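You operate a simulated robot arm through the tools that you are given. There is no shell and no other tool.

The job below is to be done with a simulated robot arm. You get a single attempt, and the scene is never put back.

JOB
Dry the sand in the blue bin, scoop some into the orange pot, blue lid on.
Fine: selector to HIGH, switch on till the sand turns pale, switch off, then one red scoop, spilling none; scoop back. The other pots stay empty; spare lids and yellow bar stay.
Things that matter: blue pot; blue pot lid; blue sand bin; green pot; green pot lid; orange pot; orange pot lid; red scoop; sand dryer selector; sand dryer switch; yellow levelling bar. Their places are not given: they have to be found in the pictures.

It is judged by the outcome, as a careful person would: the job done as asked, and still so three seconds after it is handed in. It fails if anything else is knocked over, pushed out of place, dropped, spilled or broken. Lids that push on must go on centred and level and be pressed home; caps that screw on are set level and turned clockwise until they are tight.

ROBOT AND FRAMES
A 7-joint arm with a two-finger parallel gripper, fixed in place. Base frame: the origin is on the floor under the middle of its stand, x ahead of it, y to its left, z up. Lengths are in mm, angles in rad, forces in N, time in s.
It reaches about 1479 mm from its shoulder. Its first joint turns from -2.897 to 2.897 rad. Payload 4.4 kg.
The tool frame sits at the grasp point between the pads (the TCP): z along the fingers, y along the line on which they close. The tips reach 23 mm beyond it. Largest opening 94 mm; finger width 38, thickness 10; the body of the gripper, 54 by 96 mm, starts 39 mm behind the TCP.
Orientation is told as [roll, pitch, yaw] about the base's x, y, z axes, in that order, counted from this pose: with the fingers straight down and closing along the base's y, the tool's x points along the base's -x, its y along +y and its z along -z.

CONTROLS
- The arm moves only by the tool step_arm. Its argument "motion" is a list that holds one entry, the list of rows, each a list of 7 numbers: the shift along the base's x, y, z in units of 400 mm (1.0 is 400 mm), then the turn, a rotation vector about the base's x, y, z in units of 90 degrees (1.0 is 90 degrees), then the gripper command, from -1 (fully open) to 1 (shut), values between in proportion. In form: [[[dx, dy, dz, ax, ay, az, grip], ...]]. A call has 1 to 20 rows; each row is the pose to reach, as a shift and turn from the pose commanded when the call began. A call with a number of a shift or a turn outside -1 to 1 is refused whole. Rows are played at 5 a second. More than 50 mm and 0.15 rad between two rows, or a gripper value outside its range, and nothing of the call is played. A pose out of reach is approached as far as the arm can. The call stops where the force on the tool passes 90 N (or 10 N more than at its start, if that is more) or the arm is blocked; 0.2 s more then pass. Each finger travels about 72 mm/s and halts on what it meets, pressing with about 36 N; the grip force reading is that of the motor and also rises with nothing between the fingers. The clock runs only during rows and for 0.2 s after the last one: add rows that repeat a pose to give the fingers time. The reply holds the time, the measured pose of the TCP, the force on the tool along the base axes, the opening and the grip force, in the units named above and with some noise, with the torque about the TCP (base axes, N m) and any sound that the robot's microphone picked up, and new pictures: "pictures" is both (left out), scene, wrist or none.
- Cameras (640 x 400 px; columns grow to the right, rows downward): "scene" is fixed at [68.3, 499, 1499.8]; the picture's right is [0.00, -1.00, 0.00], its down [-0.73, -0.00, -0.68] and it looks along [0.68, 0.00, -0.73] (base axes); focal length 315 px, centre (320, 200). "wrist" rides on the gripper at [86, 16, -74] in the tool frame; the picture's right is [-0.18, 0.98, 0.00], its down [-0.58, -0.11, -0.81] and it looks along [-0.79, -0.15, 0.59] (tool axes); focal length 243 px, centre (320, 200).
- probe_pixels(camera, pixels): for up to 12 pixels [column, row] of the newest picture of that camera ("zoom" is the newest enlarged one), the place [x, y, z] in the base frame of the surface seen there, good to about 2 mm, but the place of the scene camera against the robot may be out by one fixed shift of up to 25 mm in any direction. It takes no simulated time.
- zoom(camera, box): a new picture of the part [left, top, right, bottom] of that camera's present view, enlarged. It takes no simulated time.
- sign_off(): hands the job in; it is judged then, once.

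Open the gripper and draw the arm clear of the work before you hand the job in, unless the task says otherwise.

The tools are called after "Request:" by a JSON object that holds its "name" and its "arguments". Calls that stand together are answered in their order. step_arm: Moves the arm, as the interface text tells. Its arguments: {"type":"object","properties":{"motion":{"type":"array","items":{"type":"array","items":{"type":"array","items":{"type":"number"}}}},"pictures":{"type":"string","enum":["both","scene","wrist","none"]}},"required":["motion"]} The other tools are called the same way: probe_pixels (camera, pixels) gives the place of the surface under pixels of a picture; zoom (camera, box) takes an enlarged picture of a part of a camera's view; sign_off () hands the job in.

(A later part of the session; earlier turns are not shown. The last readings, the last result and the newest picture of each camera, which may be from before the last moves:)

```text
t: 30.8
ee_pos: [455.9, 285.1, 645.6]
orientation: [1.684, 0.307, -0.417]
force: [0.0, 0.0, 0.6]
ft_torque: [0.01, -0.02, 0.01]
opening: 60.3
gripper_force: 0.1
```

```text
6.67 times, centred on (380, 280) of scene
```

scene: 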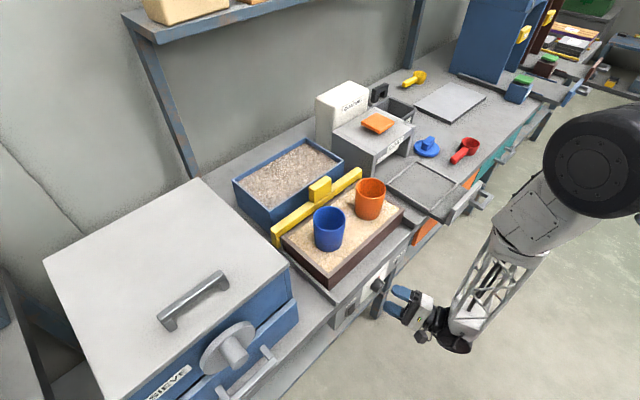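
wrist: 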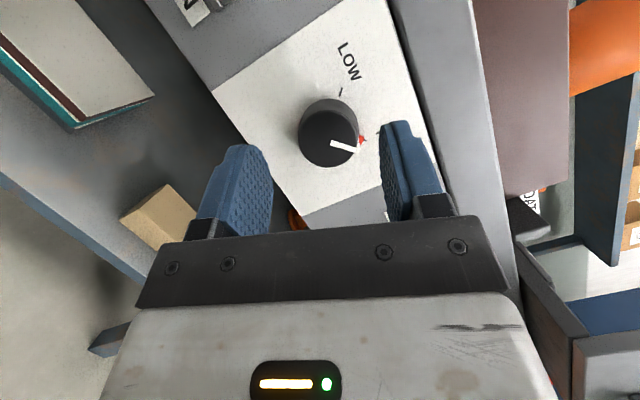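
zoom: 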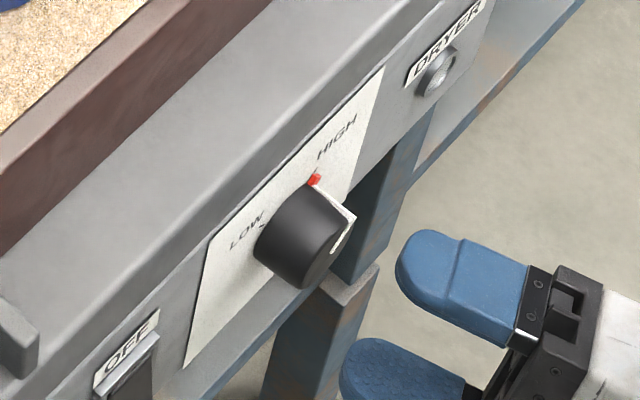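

The marker meets the HIGH tick. Next I close the fingers and move in front of the rocker's lower (ON) half at a≈13, z≈637, keeping a standoff.

Request:
{"name": "step_arm", "arguments": {"motion": [[[-0.027, 0.0365, -0.0036, -0.026, -0.026, 0, 0.4], [-0.054, 0.073, -0.0072, -0.052, -0.052, 0, 1], [-0.081, 0.1095, -0.0108, -0.0785, -0.0785, 0, 1], [-0.108, 0.146, -0.0143, -0.105, -0.105, 0, 1], [-0.135, 0.1825, -0.018, -0.131, -0.131, 0, 1], [-0.162, 0.219, -0.0215, -0.157, -0.157, 0, 1], [-0.162, 0.219, -0.0215, -0.157, -0.157, 0, 1]]], "pictures": "both"}}

```text
t: 32.4
ee_pos: [391.8, 373.8, 635.3]
orientation: [1.561, -0.023, -0.436]
force: [0.3, 0.4, -0.9]
ft_torque: [0.0, 0.04, -0.02]
opening: 0.0
gripper_force: 36.0
```

scene: 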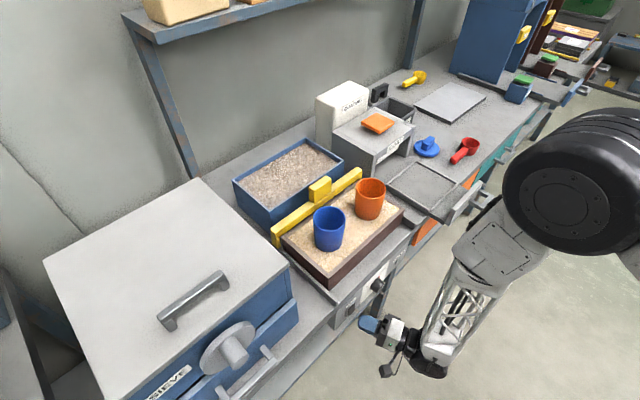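
wrist: 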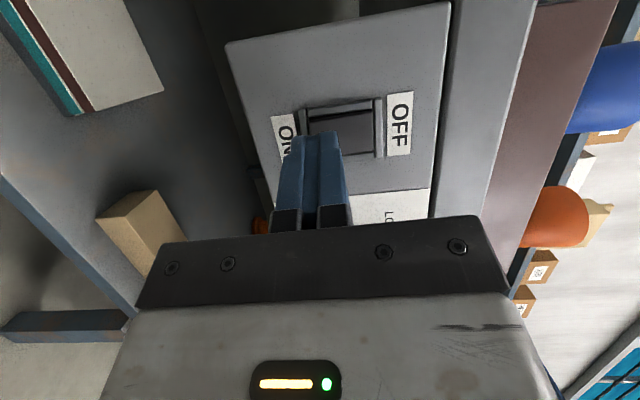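

The finger tips point at the rocker's ON end. I probe the rocker and frame from here to aim the press.

Request:
{"name": "probe_pixels", "arguments": {"camera": "wrist", "pixels": [[365, 130], [350, 120], [330, 120], [316, 124], [378, 130], [303, 118], [345, 105], [362, 150], [385, 125], [307, 135], [300, 150], [340, 101]]}}

Request:
{"name": "zoom", "arguments": {"camera": "wrist", "box": [270, 80, 420, 180]}}

```text
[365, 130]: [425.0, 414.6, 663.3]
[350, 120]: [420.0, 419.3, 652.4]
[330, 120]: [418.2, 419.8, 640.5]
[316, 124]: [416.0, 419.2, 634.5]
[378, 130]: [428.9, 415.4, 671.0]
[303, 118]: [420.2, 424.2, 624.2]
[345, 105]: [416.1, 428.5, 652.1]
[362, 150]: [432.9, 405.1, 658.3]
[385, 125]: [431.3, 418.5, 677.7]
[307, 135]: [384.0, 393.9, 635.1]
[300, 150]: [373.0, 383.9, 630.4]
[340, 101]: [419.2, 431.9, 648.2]
```

```text
4.00 times, centred on (345, 130) of wrist
```

zoom: 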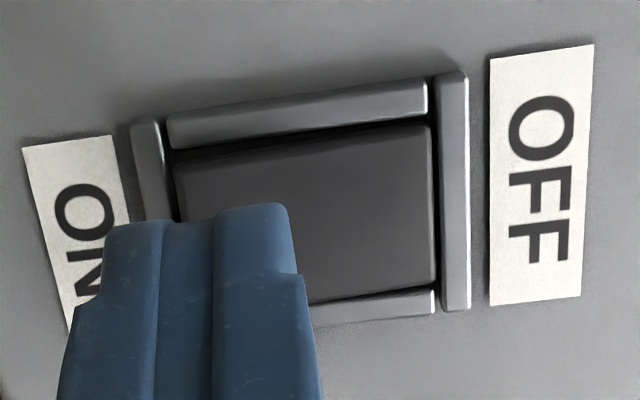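

The rocker spans z 628–668, a −3…20, bottom edge proud (n≈590.6) and top in — so it's OFF. I lower 6 mm, then push straight in at the bottom end in small steps.

Request:
{"name": "step_arm", "arguments": {"motion": [[[0, 0, -0.0155, 0, 0, 0, 1], [0.0177, 0.0177, -0.0155, 0, 0, 0, 1], [0.0354, 0.0354, -0.0155, 0, 0, 0, 1], [0.042, 0.042, -0.0155, 0, 0, 0, 1], [0.0455, 0.0455, -0.0155, 0, 0, 0, 1], [0.049, 0.049, -0.0155, 0, 0, 0, 1], [0.0525, 0.0525, -0.0155, 0, 0, 0, 1]]], "pictures": "wrist"}}

```text
t: 33.9
ee_pos: [407.6, 390.3, 630.2]
orientation: [1.559, -0.016, -0.436]
force: [-4.0, -5.8, -3.3]
ft_torque: [0.05, -0.01, -0.13]
opening: 0.1
gripper_force: 36.3
stopped in row 7: the force on the tool passed its limit at 101 N (the readings are from after the stop); the commanded pose is now the measured one
```

wrist: 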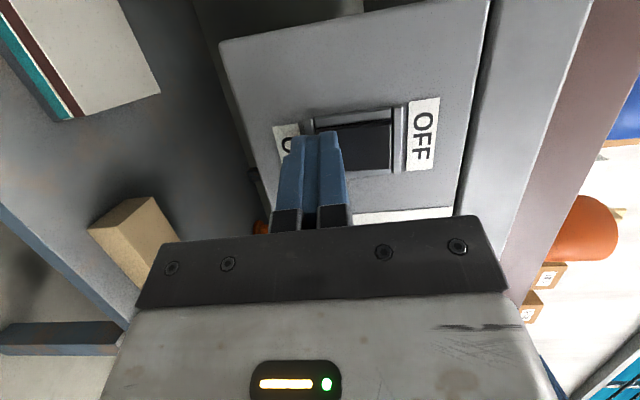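

The push met 101 N and stopped. I back off 25 mm to see whether the rocker flipped and the lamp lit.

Request:
{"name": "step_arm", "arguments": {"motion": [[[-0.02, -0.02, 0, 0, 0, 0, 1], [-0.045, -0.045, 0.02, 0, 0, 0, 1], [-0.06, -0.06, 0.02, 0, 0, 0, 1]]], "pictures": "both"}}

Request:
{"name": "zoom", "arguments": {"camera": "wrist", "box": [250, 60, 450, 190]}}

Request:
{"name": "zoom", "arguments": {"camera": "scene", "box": [320, 230, 420, 330]}}

```text
t: 34.7
ee_pos: [383.9, 367.0, 636.6]
orientation: [1.559, -0.018, -0.437]
force: [1.1, -0.3, 0.3]
ft_torque: [-0.01, -0.03, -0.05]
opening: 0.0
gripper_force: 35.9
```

scene: 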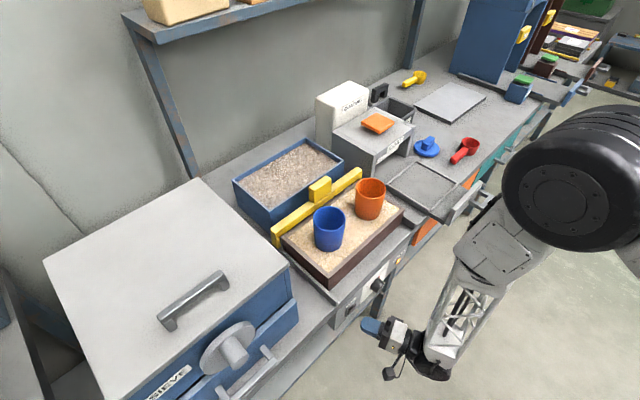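
wrist: 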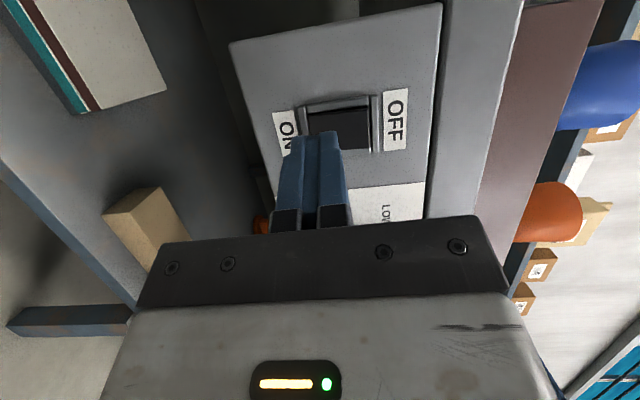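

```text
3.08 times, centred on (350, 125) of wrist
```

zoom: 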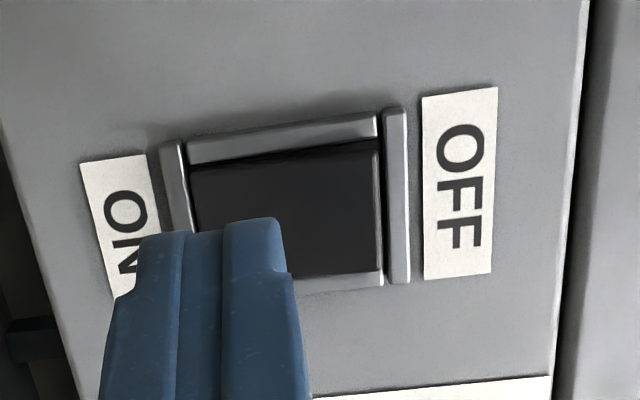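

```text
4.00 times, centred on (370, 280) of scene
```

zoom: 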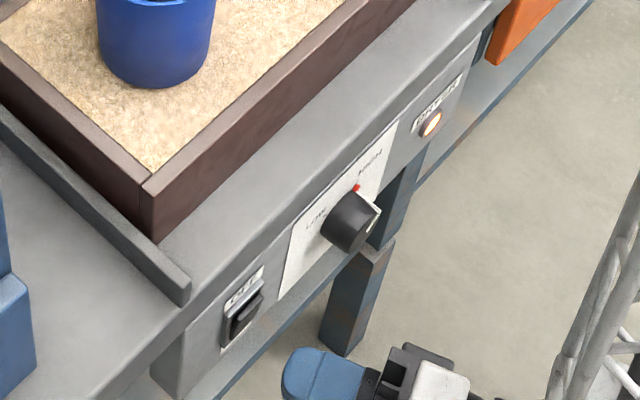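

The DRYER lamp is lit and the rocker's top is now out: the dryer is on. I move up in front of the rocker's OFF end, standing off, and watch the sand.

Request:
{"name": "step_arm", "arguments": {"motion": [[[0, 0, 0.04, 0, 0, 0, 1], [0.01, 0.01, 0.075, 0, 0, 0, 1], [0.01, 0.01, 0.075, 0, 0, 0, 1], [0.01, 0.01, 0.075, 0, 0, 0, 1], [0.01, 0.01, 0.075, 0, 0, 0, 1]]], "pictures": "scene"}}

Request:
{"name": "zoom", "arguments": {"camera": "scene", "box": [220, 120, 420, 245]}}

Request:
{"name": "zoom", "arguments": {"camera": "scene", "box": [330, 230, 420, 330]}}

```text
t: 35.9
ee_pos: [388.5, 368.7, 665.7]
orientation: [1.561, -0.017, -0.436]
force: [-0.1, 0.7, -1.0]
ft_torque: [0.01, -0.01, 0.01]
opening: 0.0
gripper_force: 36.1
```

scene: 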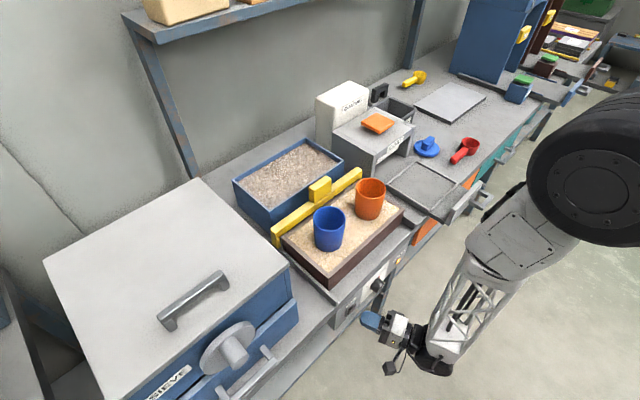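

```text
3.20 times, centred on (320, 182) of scene
```

zoom: 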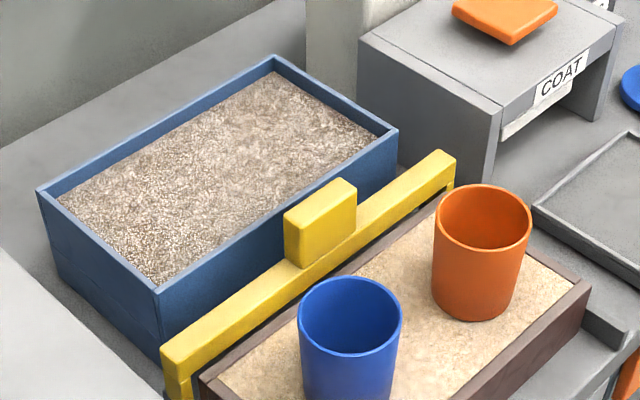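

```text
4.00 times, centred on (375, 280) of scene
```

zoom: 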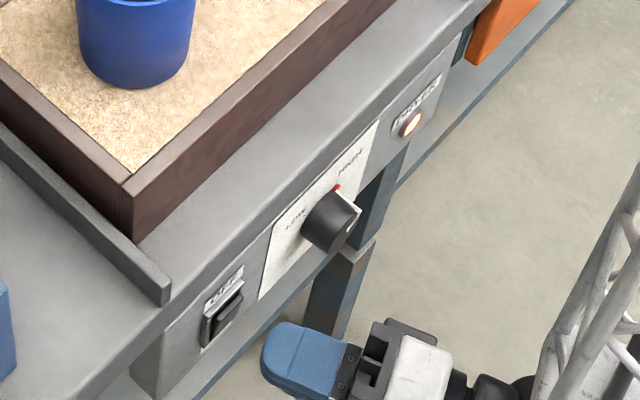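

The lamp remains lit; sand still greyish brown. I wait 2 s in place and look again.

Request:
{"name": "step_arm", "arguments": {"motion": [[[0, 0, 0, 0, 0, 0, 1], [0, 0, 0, 0, 0, 0, 1], [0, 0, 0, 0, 0, 0, 1], [0, 0, 0, 0, 0, 0, 1], [0, 0, 0, 0, 0, 0, 1], [0, 0, 0, 0, 0, 0, 1], [0, 0, 0, 0, 0, 0, 1], [0, 0, 0, 0, 0, 0, 1], [0, 0, 0, 0, 0, 0, 1], [0, 0, 0, 0, 0, 0, 1]]], "pictures": "scene"}}

Request:
{"name": "zoom", "arguments": {"camera": "scene", "box": [220, 120, 420, 245]}}

```text
t: 38.1
ee_pos: [389.1, 368.4, 668.7]
orientation: [1.561, -0.018, -0.436]
force: [0.0, -0.6, -0.4]
ft_torque: [-0.03, 0.01, 0.0]
opening: 0.1
gripper_force: 35.9
```

scene: 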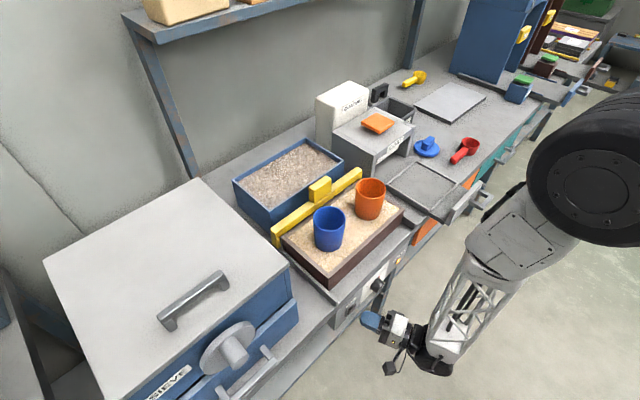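

```text
3.20 times, centred on (320, 182) of scene
```

zoom: 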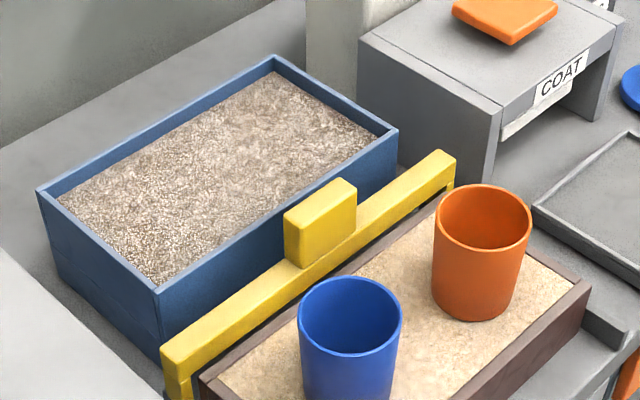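

No clear change yet; I wait another 4 s with the dryer on.

Request:
{"name": "step_arm", "arguments": {"motion": [[[0, 0, 0, 0, 0, 0, 1], [0, 0, 0, 0, 0, 0, 1], [0, 0, 0, 0, 0, 0, 1], [0, 0, 0, 0, 0, 0, 1], [0, 0, 0, 0, 0, 0, 1], [0, 0, 0, 0, 0, 0, 1], [0, 0, 0, 0, 0, 0, 1], [0, 0, 0, 0, 0, 0, 1], [0, 0, 0, 0, 0, 0, 1], [0, 0, 0, 0, 0, 0, 1], [0, 0, 0, 0, 0, 0, 1], [0, 0, 0, 0, 0, 0, 1], [0, 0, 0, 0, 0, 0, 1], [0, 0, 0, 0, 0, 0, 1], [0, 0, 0, 0, 0, 0, 1], [0, 0, 0, 0, 0, 0, 1], [0, 0, 0, 0, 0, 0, 1], [0, 0, 0, 0, 0, 0, 1]]], "pictures": "scene"}}

Request:
{"name": "zoom", "arguments": {"camera": "scene", "box": [220, 120, 420, 245]}}

```text
t: 41.9
ee_pos: [389.4, 369.1, 667.5]
orientation: [1.561, -0.017, -0.435]
force: [0.1, 0.3, -0.1]
ft_torque: [0.01, 0.02, 0.02]
opening: 0.0
gripper_force: 36.0
```

scene: 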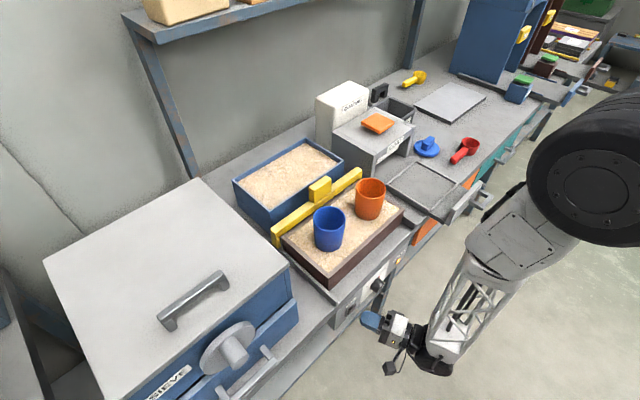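

```text
3.20 times, centred on (320, 182) of scene
```

zoom: 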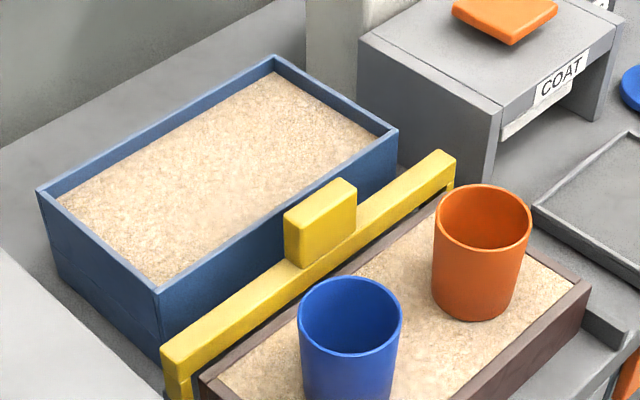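

The sand has turned pale. I press the rocker's top (OFF) end now.

Request:
{"name": "step_arm", "arguments": {"motion": [[[0.0265, 0.0265, 0, 0, 0, 0, 1], [0.042, 0.042, 0, 0, 0, 0, 1], [0.047, 0.047, 0, 0, 0, 0, 1], [0.051, 0.051, 0, 0, 0, 0, 1], [0.055, 0.055, 0, 0, 0, 0, 1], [0.0585, 0.0585, 0, 0, 0, 0, 1], [0.062, 0.062, 0, 0, 0, 0, 1]]], "pictures": "scene"}}

Request:
{"name": "zoom", "arguments": {"camera": "scene", "box": [330, 230, 420, 330]}}

```text
t: 43.2
ee_pos: [408.3, 391.3, 668.5]
orientation: [1.559, -0.016, -0.437]
force: [-15.2, -24.1, 25.6]
ft_torque: [0.1, -0.49, -0.41]
opening: 0.2
gripper_force: 36.4
stopped in row 6: the force on the tool passed its limit at 100 N (the readings are from after the stop); the commanded pose is now the measured one
```

scene: 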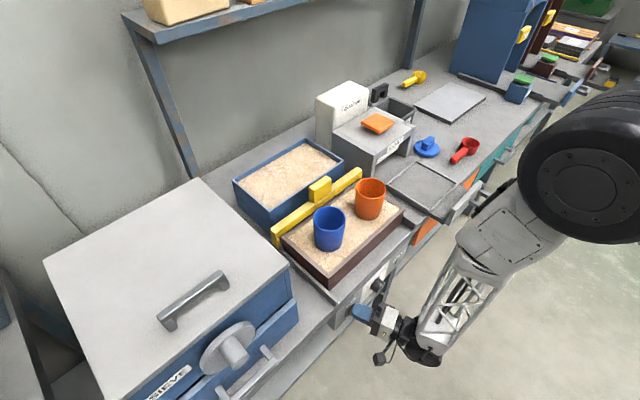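

```text
4.00 times, centred on (375, 280) of scene
```

zoom: 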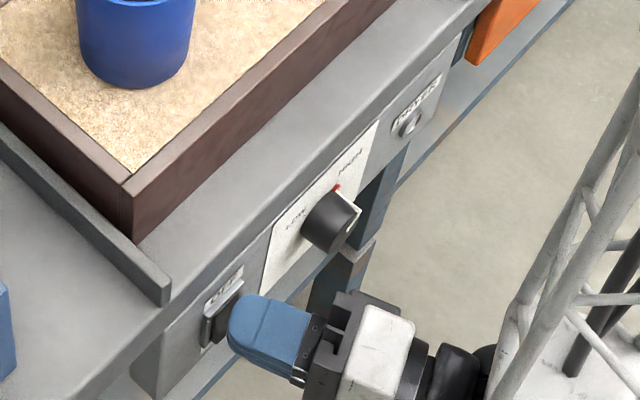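

The lamp is out, so the dryer is off with the sand pale. I back away and swing the hand back to pointing down (for the scoop), rising in front of the bench.

Request:
{"name": "step_arm", "arguments": {"motion": [[[-0.05, -0.05, 0, 0, 0, 0, 1], [-0.1, -0.1, 0, 0, 0, 0, 1], [-0.15, -0.15, 0.02, 0, 0, 0, 1], [-0.15, -0.15, 0.09, -0.0643, 0.0643, 0, 1], [-0.15, -0.15, 0.17, -0.1286, 0.1286, 0, 1], [-0.15, -0.15, 0.25, -0.1929, 0.1929, 0, 1], [-0.15, -0.15, 0.33, -0.2571, 0.2571, 0, 1], [-0.15, -0.15, 0.41, -0.3214, 0.3214, 0, 0.5], [-0.15, -0.15, 0.49, -0.3857, 0.3857, 0, 0], [-0.15, -0.15, 0.57, -0.45, 0.45, 0, 0], [-0.15, -0.15, 0.65, -0.5143, 0.5143, 0, 0], [-0.15, -0.15, 0.73, -0.5786, 0.5786, 0, 0], [-0.15, -0.15, 0.81, -0.6428, 0.6428, 0, 0], [-0.15, -0.15, 0.89, -0.7071, 0.7071, 0, 0]]], "pictures": "both"}}

```text
t: 46.2
ee_pos: [348.0, 330.4, 1023.5]
orientation: [-0.01, 0.349, -0.769]
force: [0.3, 0.4, 0.2]
ft_torque: [0.01, -0.03, -0.02]
opening: 47.0
gripper_force: 0.0
```

scene: 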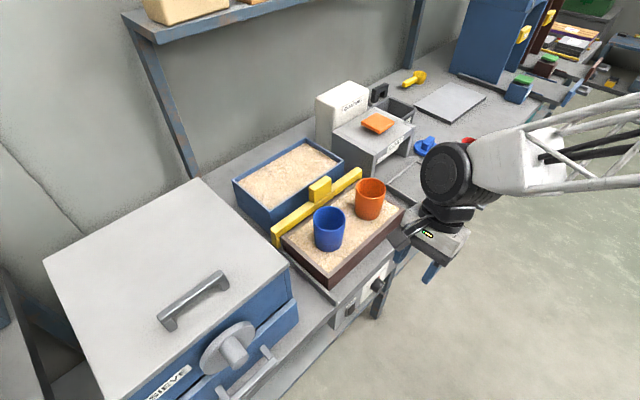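
wrist: 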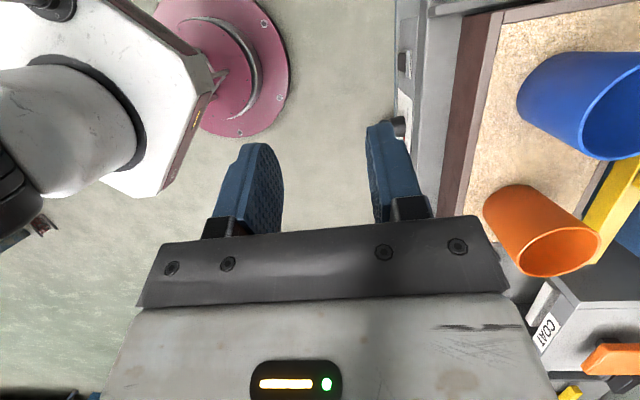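

The hand is nearly vertical at yaw −45°. I now level it and travel high toward the scoop to view it with the wrist camera.

Request:
{"name": "step_arm", "arguments": {"motion": [[[0.1056, -0.0444, 0, -0.0174, -0.0174, -0.001, 0], [0.211, -0.0889, 0, -0.035, -0.035, -0.002, 0], [0.3167, -0.1333, 0, -0.0523, -0.0523, -0.003, 0], [0.422, -0.1778, 0, -0.07, -0.07, -0.004, 0], [0.528, -0.222, 0, -0.087, -0.087, -0.006, 0], [0.633, -0.2667, 0, -0.1047, -0.1047, -0.007, 0], [0.739, -0.311, 0, -0.122, -0.122, -0.008, 0], [0.844, -0.3556, 0, -0.14, -0.14, -0.009, 0], [0.95, -0.4, 0, -0.157, -0.157, -0.01, 0], [0.95, -0.4, 0, -0.157, -0.157, -0.01, 0]]], "pictures": "none"}}

Request:
{"name": "step_arm", "arguments": {"motion": [[[0.1, -0.045, -0.02, 0, 0, 0, 0], [0.2, -0.09, -0.04, 0, 0, 0, 0], [0.3, -0.135, -0.06, 0, 0, 0, 0], [0.395, -0.175, -0.08, 0, 0, 0, 0], [0.395, -0.175, -0.08, 0, 0, 0, 0]]], "pictures": "both"}}

```text
t: 48.4
ee_pos: [725.4, 172.4, 1023.5]
orientation: [-0.01, 0.0, -0.786]
force: [-0.7, 0.2, -0.1]
ft_torque: [-0.02, 0.0, 0.0]
opening: 46.9
gripper_force: 0.1
```

```text
t: 49.6
ee_pos: [886.5, 103.0, 989.7]
orientation: [-0.009, 0.0, -0.787]
force: [0.0, 0.3, -0.2]
ft_torque: [-0.01, 0.0, 0.01]
opening: 46.9
gripper_force: 0.1
```

scene: 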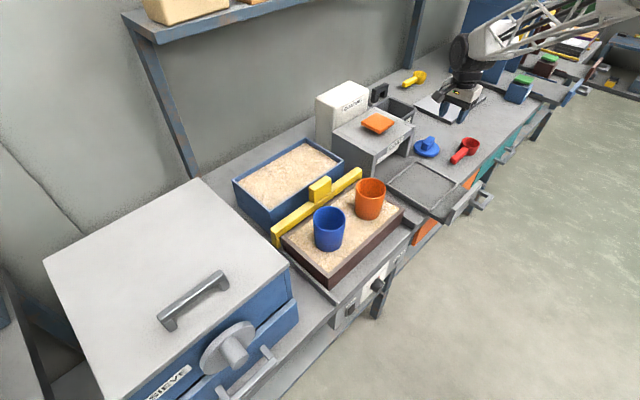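
wrist: 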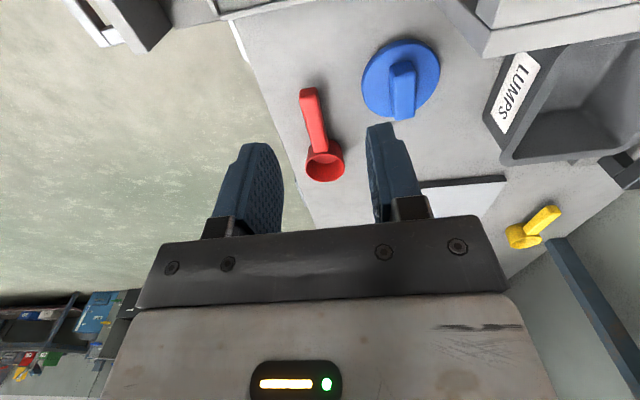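

The scoop's handle (313,118) and bowl (325,162) and the lid (400,82) are in clear view. I zoom and probe.

Request:
{"name": "zoom", "arguments": {"camera": "wrist", "box": [280, 70, 370, 200]}}

Request:
{"name": "probe_pixels", "arguments": {"camera": "wrist", "pixels": [[309, 92], [313, 115], [318, 140], [325, 147], [309, 160], [341, 158], [325, 175], [325, 162], [300, 190], [290, 110], [303, 110], [322, 110]]}}

Request:
{"name": "zoom", "arguments": {"camera": "wrist", "box": [350, 30, 450, 130]}}

Request:
{"name": "probe_pixels", "arguments": {"camera": "wrist", "pixels": [[402, 70], [403, 95], [402, 112], [395, 90], [411, 90], [375, 75], [425, 75], [400, 45], [380, 110], [395, 66], [408, 66], [350, 60]]}}

```text
3.08 times, centred on (325, 135) of wrist
```

zoom: 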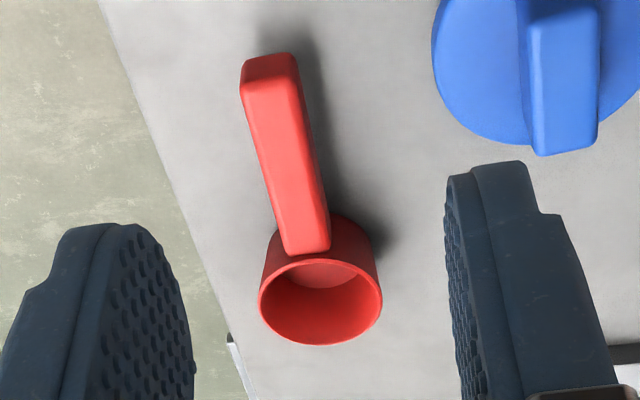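

```text
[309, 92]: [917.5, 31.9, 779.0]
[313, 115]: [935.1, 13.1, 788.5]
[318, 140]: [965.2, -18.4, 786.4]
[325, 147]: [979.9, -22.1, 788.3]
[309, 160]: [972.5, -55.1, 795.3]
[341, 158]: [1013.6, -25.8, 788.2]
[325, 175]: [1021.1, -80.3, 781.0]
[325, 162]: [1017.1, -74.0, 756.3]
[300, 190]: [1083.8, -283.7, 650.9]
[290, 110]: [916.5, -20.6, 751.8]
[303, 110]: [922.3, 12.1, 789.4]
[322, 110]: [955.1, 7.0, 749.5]
```

```text
4.00 times, centred on (400, 80) of wrist
```

zoom: 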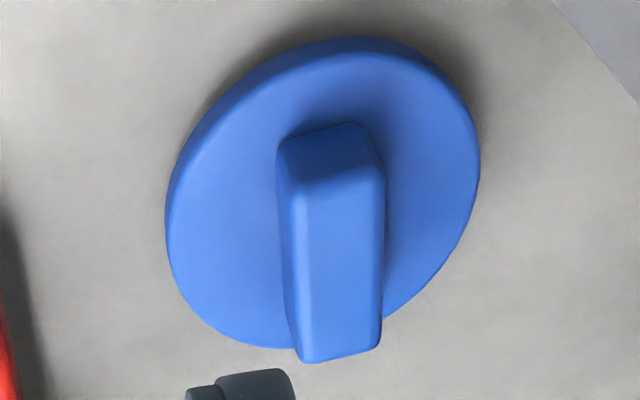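

```text
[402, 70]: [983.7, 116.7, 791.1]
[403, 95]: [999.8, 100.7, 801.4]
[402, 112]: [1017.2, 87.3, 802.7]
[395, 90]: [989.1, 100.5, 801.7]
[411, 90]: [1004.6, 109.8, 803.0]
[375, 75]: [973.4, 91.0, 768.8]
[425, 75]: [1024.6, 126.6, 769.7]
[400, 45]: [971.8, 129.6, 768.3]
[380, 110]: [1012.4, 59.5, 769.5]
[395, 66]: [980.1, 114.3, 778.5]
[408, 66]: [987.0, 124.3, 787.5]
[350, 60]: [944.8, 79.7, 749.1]
```

Bench is z≈749.5; scoop handle top z≈788 along a from 626 to ~702 at n≈670.5, bowl centre near a≈733; lid grip bar at n≈778, a 610–660, top 803. I move above the handle for a closer look.

Request:
{"name": "step_arm", "arguments": {"motion": [[[0.045, -0.08, 0, 0, 0, 0, 0], [0.09, -0.16, 0, 0, 0, 0, 0], [0.136, -0.239, -0.03, 0, 0, 0, 0], [0.136, -0.239, -0.12, 0, 0, 0, 0], [0.136, -0.239, -0.22, 0, 0, 0, 0], [0.136, -0.239, -0.3, 0, 0, 0, 0], [0.136, -0.239, -0.3, 0, 0, 0, 0]]], "pictures": "both"}}

Request:
{"name": "zoom", "arguments": {"camera": "wrist", "box": [220, 0, 420, 240]}}

Request:
{"name": "zoom", "arguments": {"camera": "scene", "box": [400, 90, 520, 180]}}

```text
t: 51.2
ee_pos: [942.4, 4.5, 873.1]
orientation: [-0.008, 0.0, -0.785]
force: [0.6, 0.1, -0.7]
ft_torque: [-0.01, 0.02, 0.0]
opening: 46.8
gripper_force: 0.1
```

scene: 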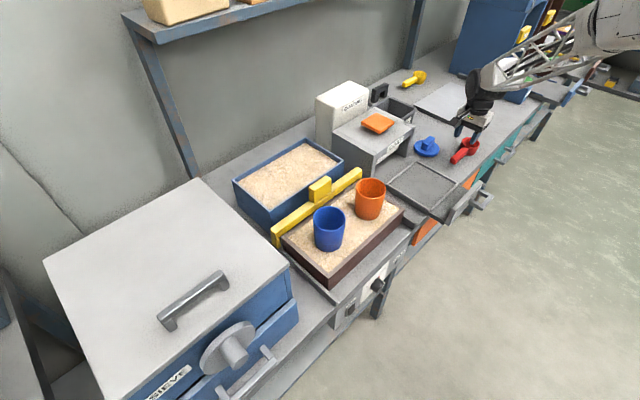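
wrist: 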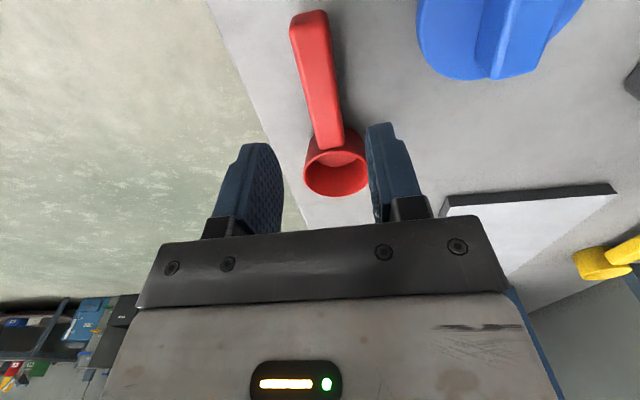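

```text
1.67 times, centred on (320, 120) of wrist
```

zoom: 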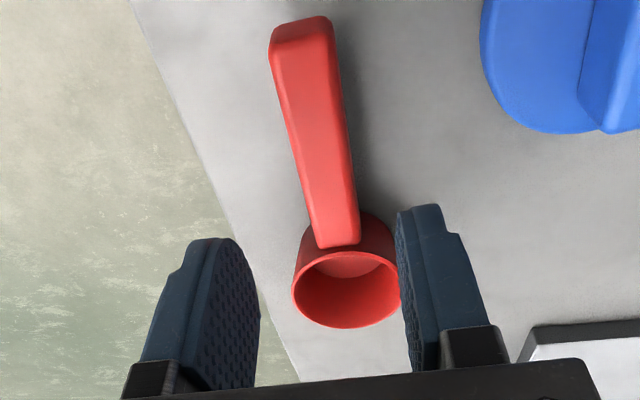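

```text
4.44 times, centred on (460, 135) of scene
```

zoom: 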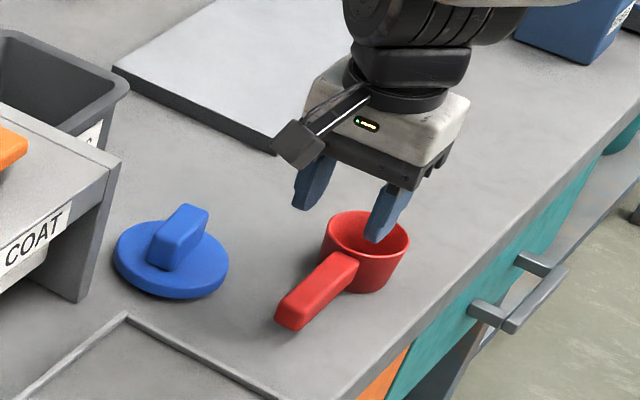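

I probe the handle edges and bowl rim from this nearer view to get axis, width and height.

Request:
{"name": "probe_pixels", "arguments": {"camera": "wrist", "pixels": [[300, 30], [318, 30], [329, 30], [305, 80], [318, 80], [334, 80], [318, 120], [340, 120], [310, 18], [310, 13], [295, 40], [325, 140]]}}

Request:
{"name": "probe_pixels", "arguments": {"camera": "wrist", "pixels": [[305, 172], [366, 168], [335, 153], [335, 194], [320, 190], [352, 189], [335, 175], [309, 155], [364, 150], [335, 160], [350, 110], [288, 120]]}}

```text
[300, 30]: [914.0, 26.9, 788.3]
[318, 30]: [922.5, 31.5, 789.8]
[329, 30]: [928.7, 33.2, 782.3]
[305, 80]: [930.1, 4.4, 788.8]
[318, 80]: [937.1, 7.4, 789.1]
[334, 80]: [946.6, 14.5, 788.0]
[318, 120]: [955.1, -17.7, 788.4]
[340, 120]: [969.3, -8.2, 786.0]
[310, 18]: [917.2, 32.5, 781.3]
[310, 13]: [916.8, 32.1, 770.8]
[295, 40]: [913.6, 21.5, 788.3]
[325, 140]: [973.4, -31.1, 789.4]
```

```text
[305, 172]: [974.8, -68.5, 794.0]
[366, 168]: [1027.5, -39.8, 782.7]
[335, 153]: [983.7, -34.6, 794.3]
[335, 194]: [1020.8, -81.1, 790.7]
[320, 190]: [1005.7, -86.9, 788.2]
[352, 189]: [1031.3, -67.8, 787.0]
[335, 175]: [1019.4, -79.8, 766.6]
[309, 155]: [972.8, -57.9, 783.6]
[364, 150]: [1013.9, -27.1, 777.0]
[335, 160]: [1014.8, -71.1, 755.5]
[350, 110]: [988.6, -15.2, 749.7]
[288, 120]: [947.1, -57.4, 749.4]
```

Handle: z 769–789, ~19 mm wide, along a at n≈670.5; bowl centre a≈749, n≈670, radius 30, rim z≈793, height 44. I descend to TCP z≈788 with the fingers either side of the handle.

Request:
{"name": "step_arm", "arguments": {"motion": [[[0.01, -0.0068, -0.05, 0, 0, 0, 0], [0.01, -0.0068, -0.11, 0, 0, 0, 0], [0.01, -0.0068, -0.17, 0, 0, 0, 0], [0.01, -0.0068, -0.2128, 0, 0, 0, 0], [0.01, -0.0068, -0.2128, 0, 0, 0, 0]]], "pictures": "both"}}

Request:
{"name": "zoom", "arguments": {"camera": "scene", "box": [420, 100, 520, 180]}}

```text
t: 52.4
ee_pos: [946.3, 4.2, 785.0]
orientation: [-0.008, -0.001, -0.786]
force: [1.3, 0.2, 0.1]
ft_torque: [0.01, 0.02, -0.01]
opening: 47.0
gripper_force: 0.1
```

scene: 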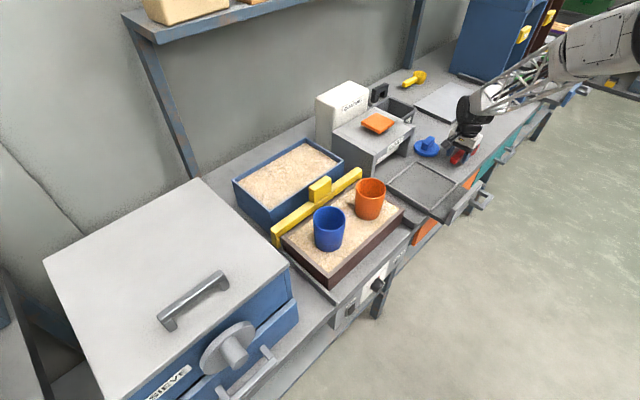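
wrist: 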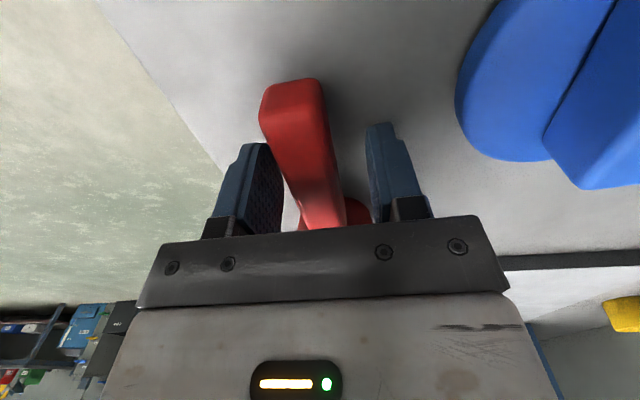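

```text
5.00 times, centred on (470, 140) of scene
```

zoom: 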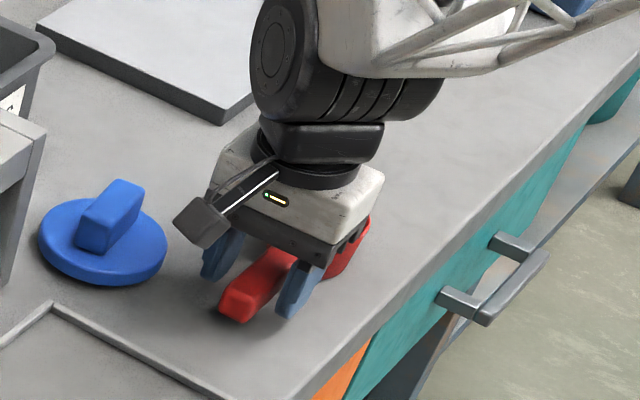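

The handle lies between the pads. I trim 1.5 mm toward the front and close.

Request:
{"name": "step_arm", "arguments": {"motion": [[[-0.0028, -0.0028, 0.004, 0, 0, 0, 0], [-0.0028, -0.0028, 0.004, 0, 0, 0, 0.3], [-0.0028, -0.0028, 0.004, 0, 0, 0, 0.5], [-0.0028, -0.0028, 0.004, 0, 0, 0, 0.6], [-0.0028, -0.0028, 0.004, 0, 0, 0, 1], [-0.0028, -0.0028, 0.004, 0, 0, 0, 1]]], "pictures": "both"}}

```text
t: 53.8
ee_pos: [944.2, 3.2, 786.1]
orientation: [-0.009, 0.002, -0.786]
force: [0.3, -0.4, 0.2]
ft_torque: [0.02, 0.03, 0.02]
opening: 23.3
gripper_force: 36.0
```

scene: 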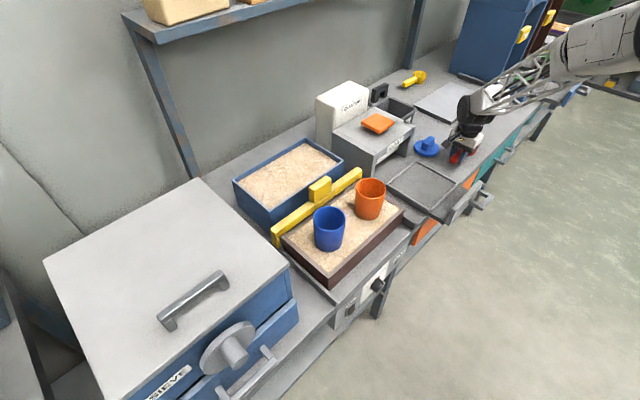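
wrist: 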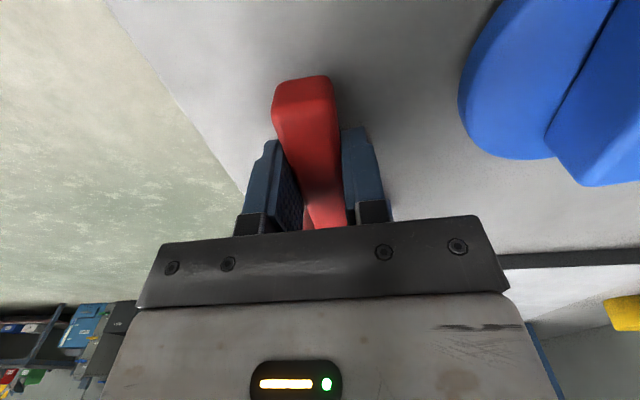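

The handle is held (opening 23.3, 36 N). I probe obstacle heights on the way (white canister, COAT box, orange block), then lift straight up.

Request:
{"name": "probe_pixels", "arguments": {"camera": "scene", "pixels": [[342, 90], [322, 98], [365, 90], [378, 123], [340, 130], [410, 130], [376, 165], [380, 92], [320, 185], [318, 195], [347, 180], [290, 225]]}}

Request:
{"name": "step_arm", "arguments": {"motion": [[[0, 0, 0.05, 0, 0, 0, 1], [0, 0, 0.1, 0, 0, 0, 1], [0, 0, 0.15, 0, 0, 0, 1], [0, 0, 0.2, 0, 0, 0, 1], [0, 0, 0.25, 0, 0, 0, 1], [0, 0, 0.25, 0, 0, 0, 1]]], "pictures": "both"}}

```text
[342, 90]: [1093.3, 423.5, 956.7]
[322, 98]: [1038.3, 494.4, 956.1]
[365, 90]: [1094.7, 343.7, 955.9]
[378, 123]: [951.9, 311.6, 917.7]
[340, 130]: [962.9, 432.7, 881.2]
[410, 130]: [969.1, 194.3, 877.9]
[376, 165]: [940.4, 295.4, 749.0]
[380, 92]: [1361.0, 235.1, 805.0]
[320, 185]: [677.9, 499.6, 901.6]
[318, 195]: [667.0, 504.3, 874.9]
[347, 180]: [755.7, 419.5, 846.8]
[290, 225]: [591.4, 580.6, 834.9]
```

```text
t: 55.2
ee_pos: [942.5, 1.2, 887.0]
orientation: [-0.009, 0.001, -0.787]
force: [0.4, -0.7, -1.5]
ft_torque: [0.06, 0.04, 0.01]
opening: 23.6
gripper_force: 35.7
```

scene: 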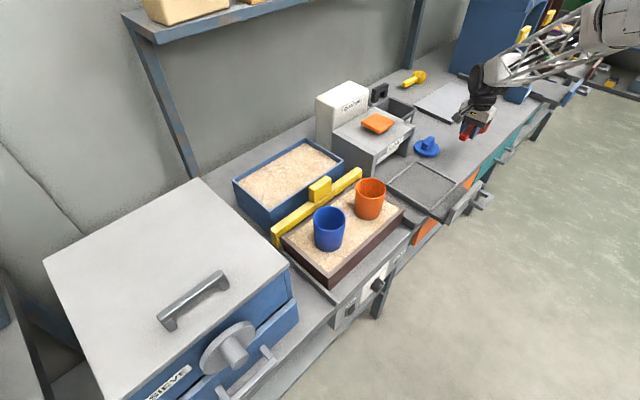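
wrist: 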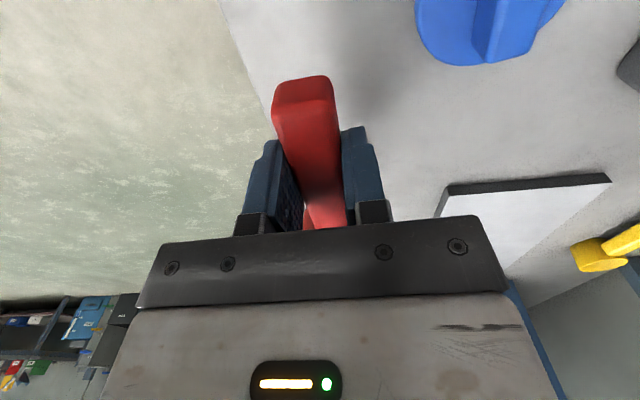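

The scoop is lifted cleanly. I probe the wall shelf's position for clearance and raise the scoop to travel height.

Request:
{"name": "probe_pixels", "arguments": {"camera": "scene", "pixels": [[130, 15], [200, 25], [290, 8], [180, 30], [150, 60], [190, 170], [416, 50], [408, 25]]}}

Request:
{"name": "step_arm", "arguments": {"motion": [[[0, 0.02, 0.1, 0, 0, 0, 1], [-0.01, 0.06, 0.2, 0, 0, 0, 1], [-0.03, 0.13, 0.3, 0, 0, 0, 1], [-0.07, 0.23, 0.35, 0, 0, 0, 1], [-0.11, 0.33, 0.35, 0, 0, 0, 1], [-0.15, 0.43, 0.35, 0, 0, 0, 1], [-0.19, 0.53, 0.35, 0, 0, 0, 1], [-0.23, 0.63, 0.35, 0, 0, 0, 1], [-0.27, 0.73, 0.35, 0, 0, 0, 1], [-0.31, 0.83, 0.35, 0, 0, 0, 1], [-0.31, 0.83, 0.35, 0, 0, 0, 1]]], "pictures": "both"}}

```text
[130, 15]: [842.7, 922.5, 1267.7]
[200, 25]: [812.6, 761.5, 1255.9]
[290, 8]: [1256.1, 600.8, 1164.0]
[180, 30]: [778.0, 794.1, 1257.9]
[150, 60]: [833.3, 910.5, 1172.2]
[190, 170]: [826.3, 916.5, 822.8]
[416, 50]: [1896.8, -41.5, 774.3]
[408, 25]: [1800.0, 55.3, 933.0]
```

```text
t: 57.6
ee_pos: [821.3, 332.7, 1026.0]
orientation: [-0.008, 0.003, -0.786]
force: [-0.3, -0.4, -0.9]
ft_torque: [0.06, 0.04, -0.03]
opening: 23.6
gripper_force: 36.0
```

scene: 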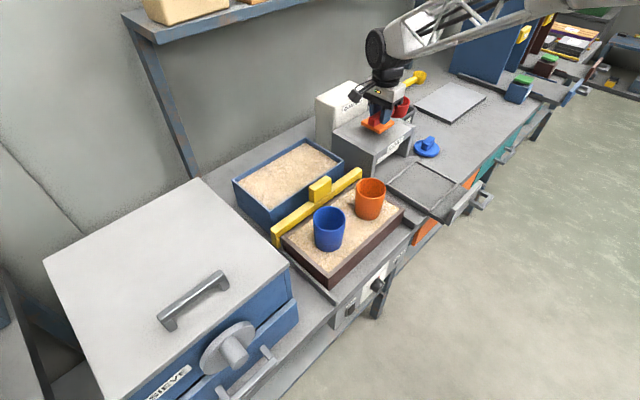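
wrist: 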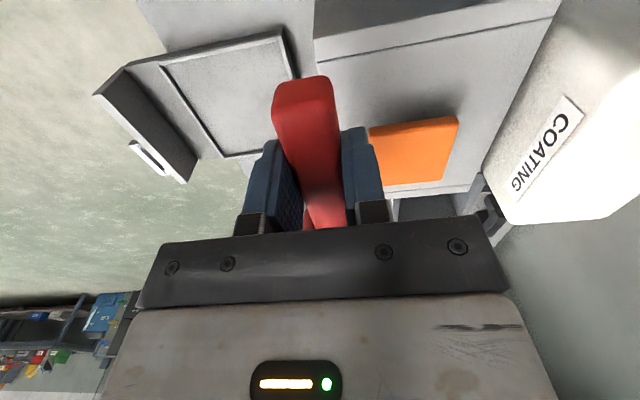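

Shelf front edge is at n≈1112, z≈1256, clear of the bin's working zone. I continue level to above the bin's near end.

Request:
{"name": "step_arm", "arguments": {"motion": [[[-0.04, 0.1, 0, 0, 0, 0, 1], [-0.08, 0.2, 0, 0, 0, 0, 1], [-0.12, 0.3, 0, 0, 0, 0, 1], [-0.165, 0.4, 0, 0, 0, 0, 1], [-0.21, 0.5, 0, 0, 0, 0, 1], [-0.255, 0.6, 0, 0, 0, 0, 1], [-0.3, 0.7, 0, 0, 0, 0, 1], [-0.335, 0.78, 0, 0, 0, 0, 1], [-0.356, 0.83, 0, 0, 0, 0, 1], [-0.356, 0.83, 0, 0, 0, 0, 1]]], "pictures": "both"}}

```text
t: 59.8
ee_pos: [676.7, 667.1, 1027.1]
orientation: [-0.01, 0.001, -0.786]
force: [0.4, -0.5, -0.7]
ft_torque: [0.05, 0.06, 0.02]
opening: 23.3
gripper_force: 35.8
```

scene: 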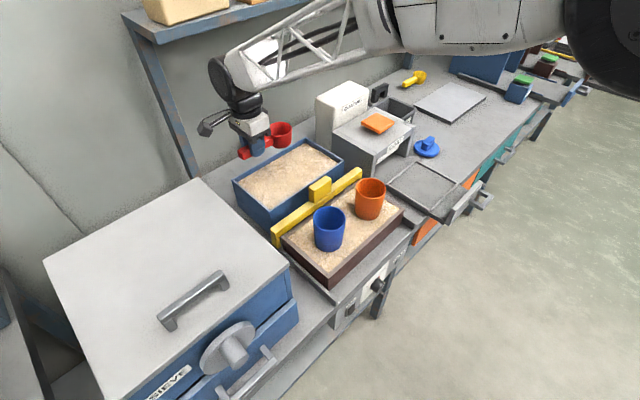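
wrist: 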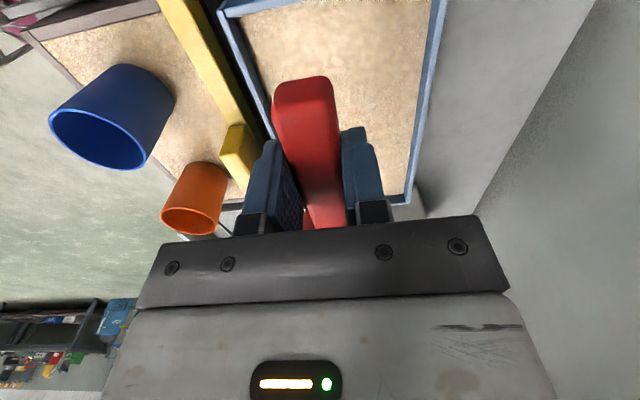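

I can see the bin, the bar, and both pots from above. I zoom and probe the bin rim, sand and pots for exact places.

Request:
{"name": "zoom", "arguments": {"camera": "wrist", "box": [150, 0, 470, 230]}}

Request:
{"name": "probe_pixels", "arguments": {"camera": "wrist", "pixels": [[222, 20], [245, 85], [435, 40], [420, 120], [411, 185], [330, 30], [390, 100], [400, 203], [228, 8], [300, 60], [400, 180], [250, 60]]}}

Request:
{"name": "probe_pixels", "arguments": {"camera": "wrist", "pixels": [[162, 213], [213, 222], [190, 207], [185, 232], [190, 220], [178, 200], [50, 118], [145, 160], [110, 120], [90, 165], [235, 135], [210, 60]]}}

```text
1.74 times, centred on (310, 115) of wrist
```

zoom: 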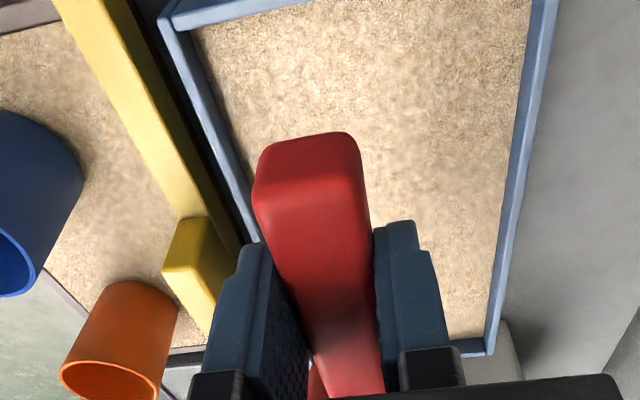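

```text
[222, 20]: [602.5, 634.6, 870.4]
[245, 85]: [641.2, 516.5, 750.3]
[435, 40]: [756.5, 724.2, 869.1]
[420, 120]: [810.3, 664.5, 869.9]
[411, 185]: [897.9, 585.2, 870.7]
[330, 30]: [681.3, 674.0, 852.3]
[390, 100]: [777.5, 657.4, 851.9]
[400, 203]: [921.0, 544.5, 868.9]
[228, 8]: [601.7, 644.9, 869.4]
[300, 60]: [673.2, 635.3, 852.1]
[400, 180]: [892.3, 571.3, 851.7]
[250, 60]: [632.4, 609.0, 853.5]
```

```text
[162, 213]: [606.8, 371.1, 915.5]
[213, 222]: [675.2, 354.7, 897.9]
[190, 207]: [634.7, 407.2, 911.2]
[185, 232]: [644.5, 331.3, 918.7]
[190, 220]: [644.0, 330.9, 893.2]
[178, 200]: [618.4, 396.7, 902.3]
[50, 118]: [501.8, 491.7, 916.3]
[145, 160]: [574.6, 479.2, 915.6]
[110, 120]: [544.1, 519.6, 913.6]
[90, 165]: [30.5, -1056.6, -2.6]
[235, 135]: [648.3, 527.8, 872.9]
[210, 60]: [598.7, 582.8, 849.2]
```

Bin rim z≈870, interior about n 885–1040, a −20…260, sand z≈852. I tip the scoop 40° nose-down while still high above the bin to check that this tilt is reachable.

Request:
{"name": "step_arm", "arguments": {"motion": [[[-0.006, 0.006, -0.01, 0.063, 0.063, 0, 1], [-0.012, 0.012, -0.02, 0.126, 0.126, 0, 1], [-0.019, 0.019, -0.03, 0.189, 0.189, 0, 1], [-0.025, 0.025, -0.04, 0.252, 0.252, 0, 1], [-0.032, 0.032, -0.05, 0.3142, 0.3142, 0, 1], [-0.032, 0.032, -0.05, 0.3142, 0.3142, 0, 1]]], "pictures": "both"}}

```text
t: 61.2
ee_pos: [665.1, 679.6, 1008.5]
orientation: [-0.01, 0.701, -0.785]
force: [0.0, 0.1, -1.2]
ft_torque: [0.04, 0.02, -0.01]
opening: 23.5
gripper_force: 36.2
```

scene: 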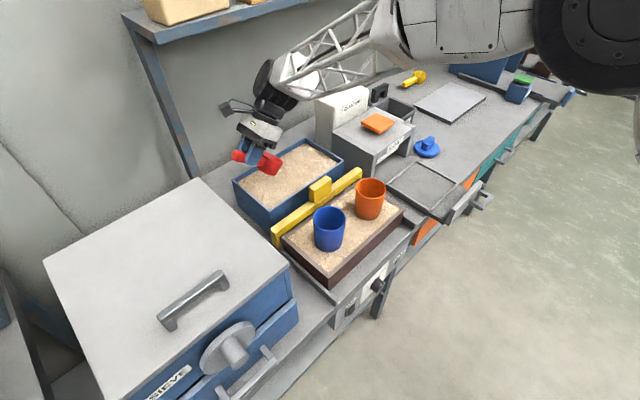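
wrist: 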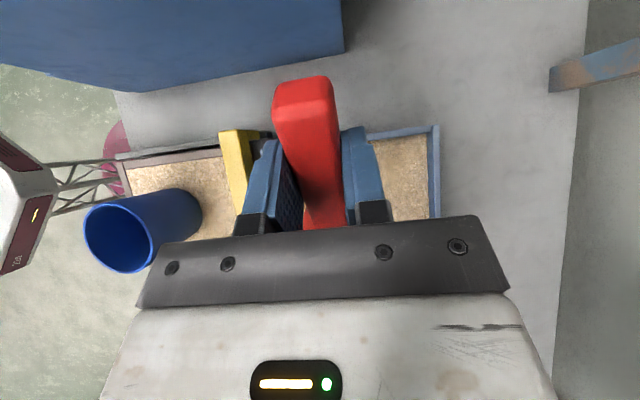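

The tilt is fine and the bowl hangs lower than the handle. I descend until the bowl is just above the sand.

Request:
{"name": "step_arm", "arguments": {"motion": [[[0, 0, -0.06, 0, 0, 0, 1], [0, 0, -0.12, 0, 0, 0, 1], [0, 0, -0.12, 0, 0, 0, 1]]], "pictures": "both"}}

Request:
{"name": "zoom", "arguments": {"camera": "scene", "box": [210, 100, 370, 220]}}

```text
t: 62.0
ee_pos: [666.9, 680.2, 959.0]
orientation: [-0.01, 0.701, -0.787]
force: [-1.0, 0.2, -0.6]
ft_torque: [0.03, 0.02, 0.01]
opening: 23.7
gripper_force: 35.7
```

scene: 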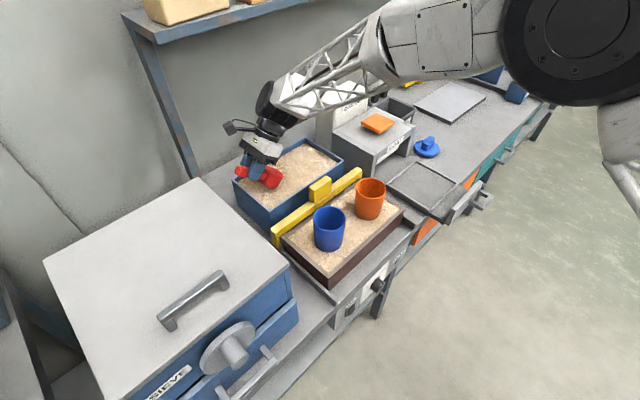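
wrist: 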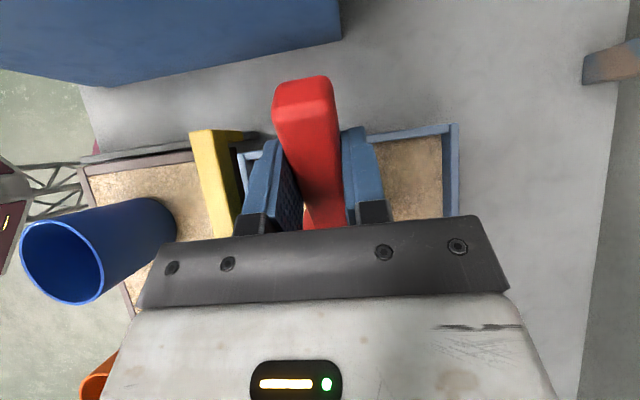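

```text
3.33 times, centred on (290, 160) of scene
```

zoom: 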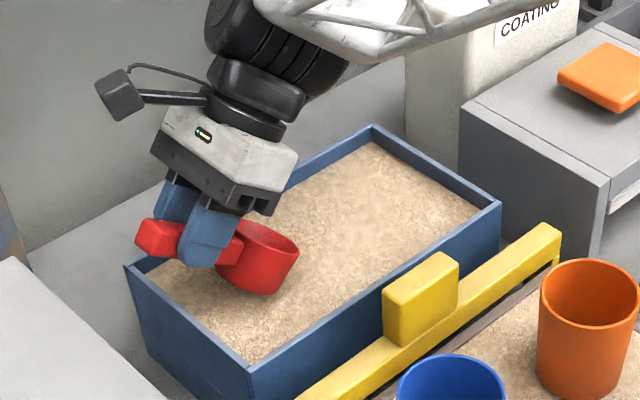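

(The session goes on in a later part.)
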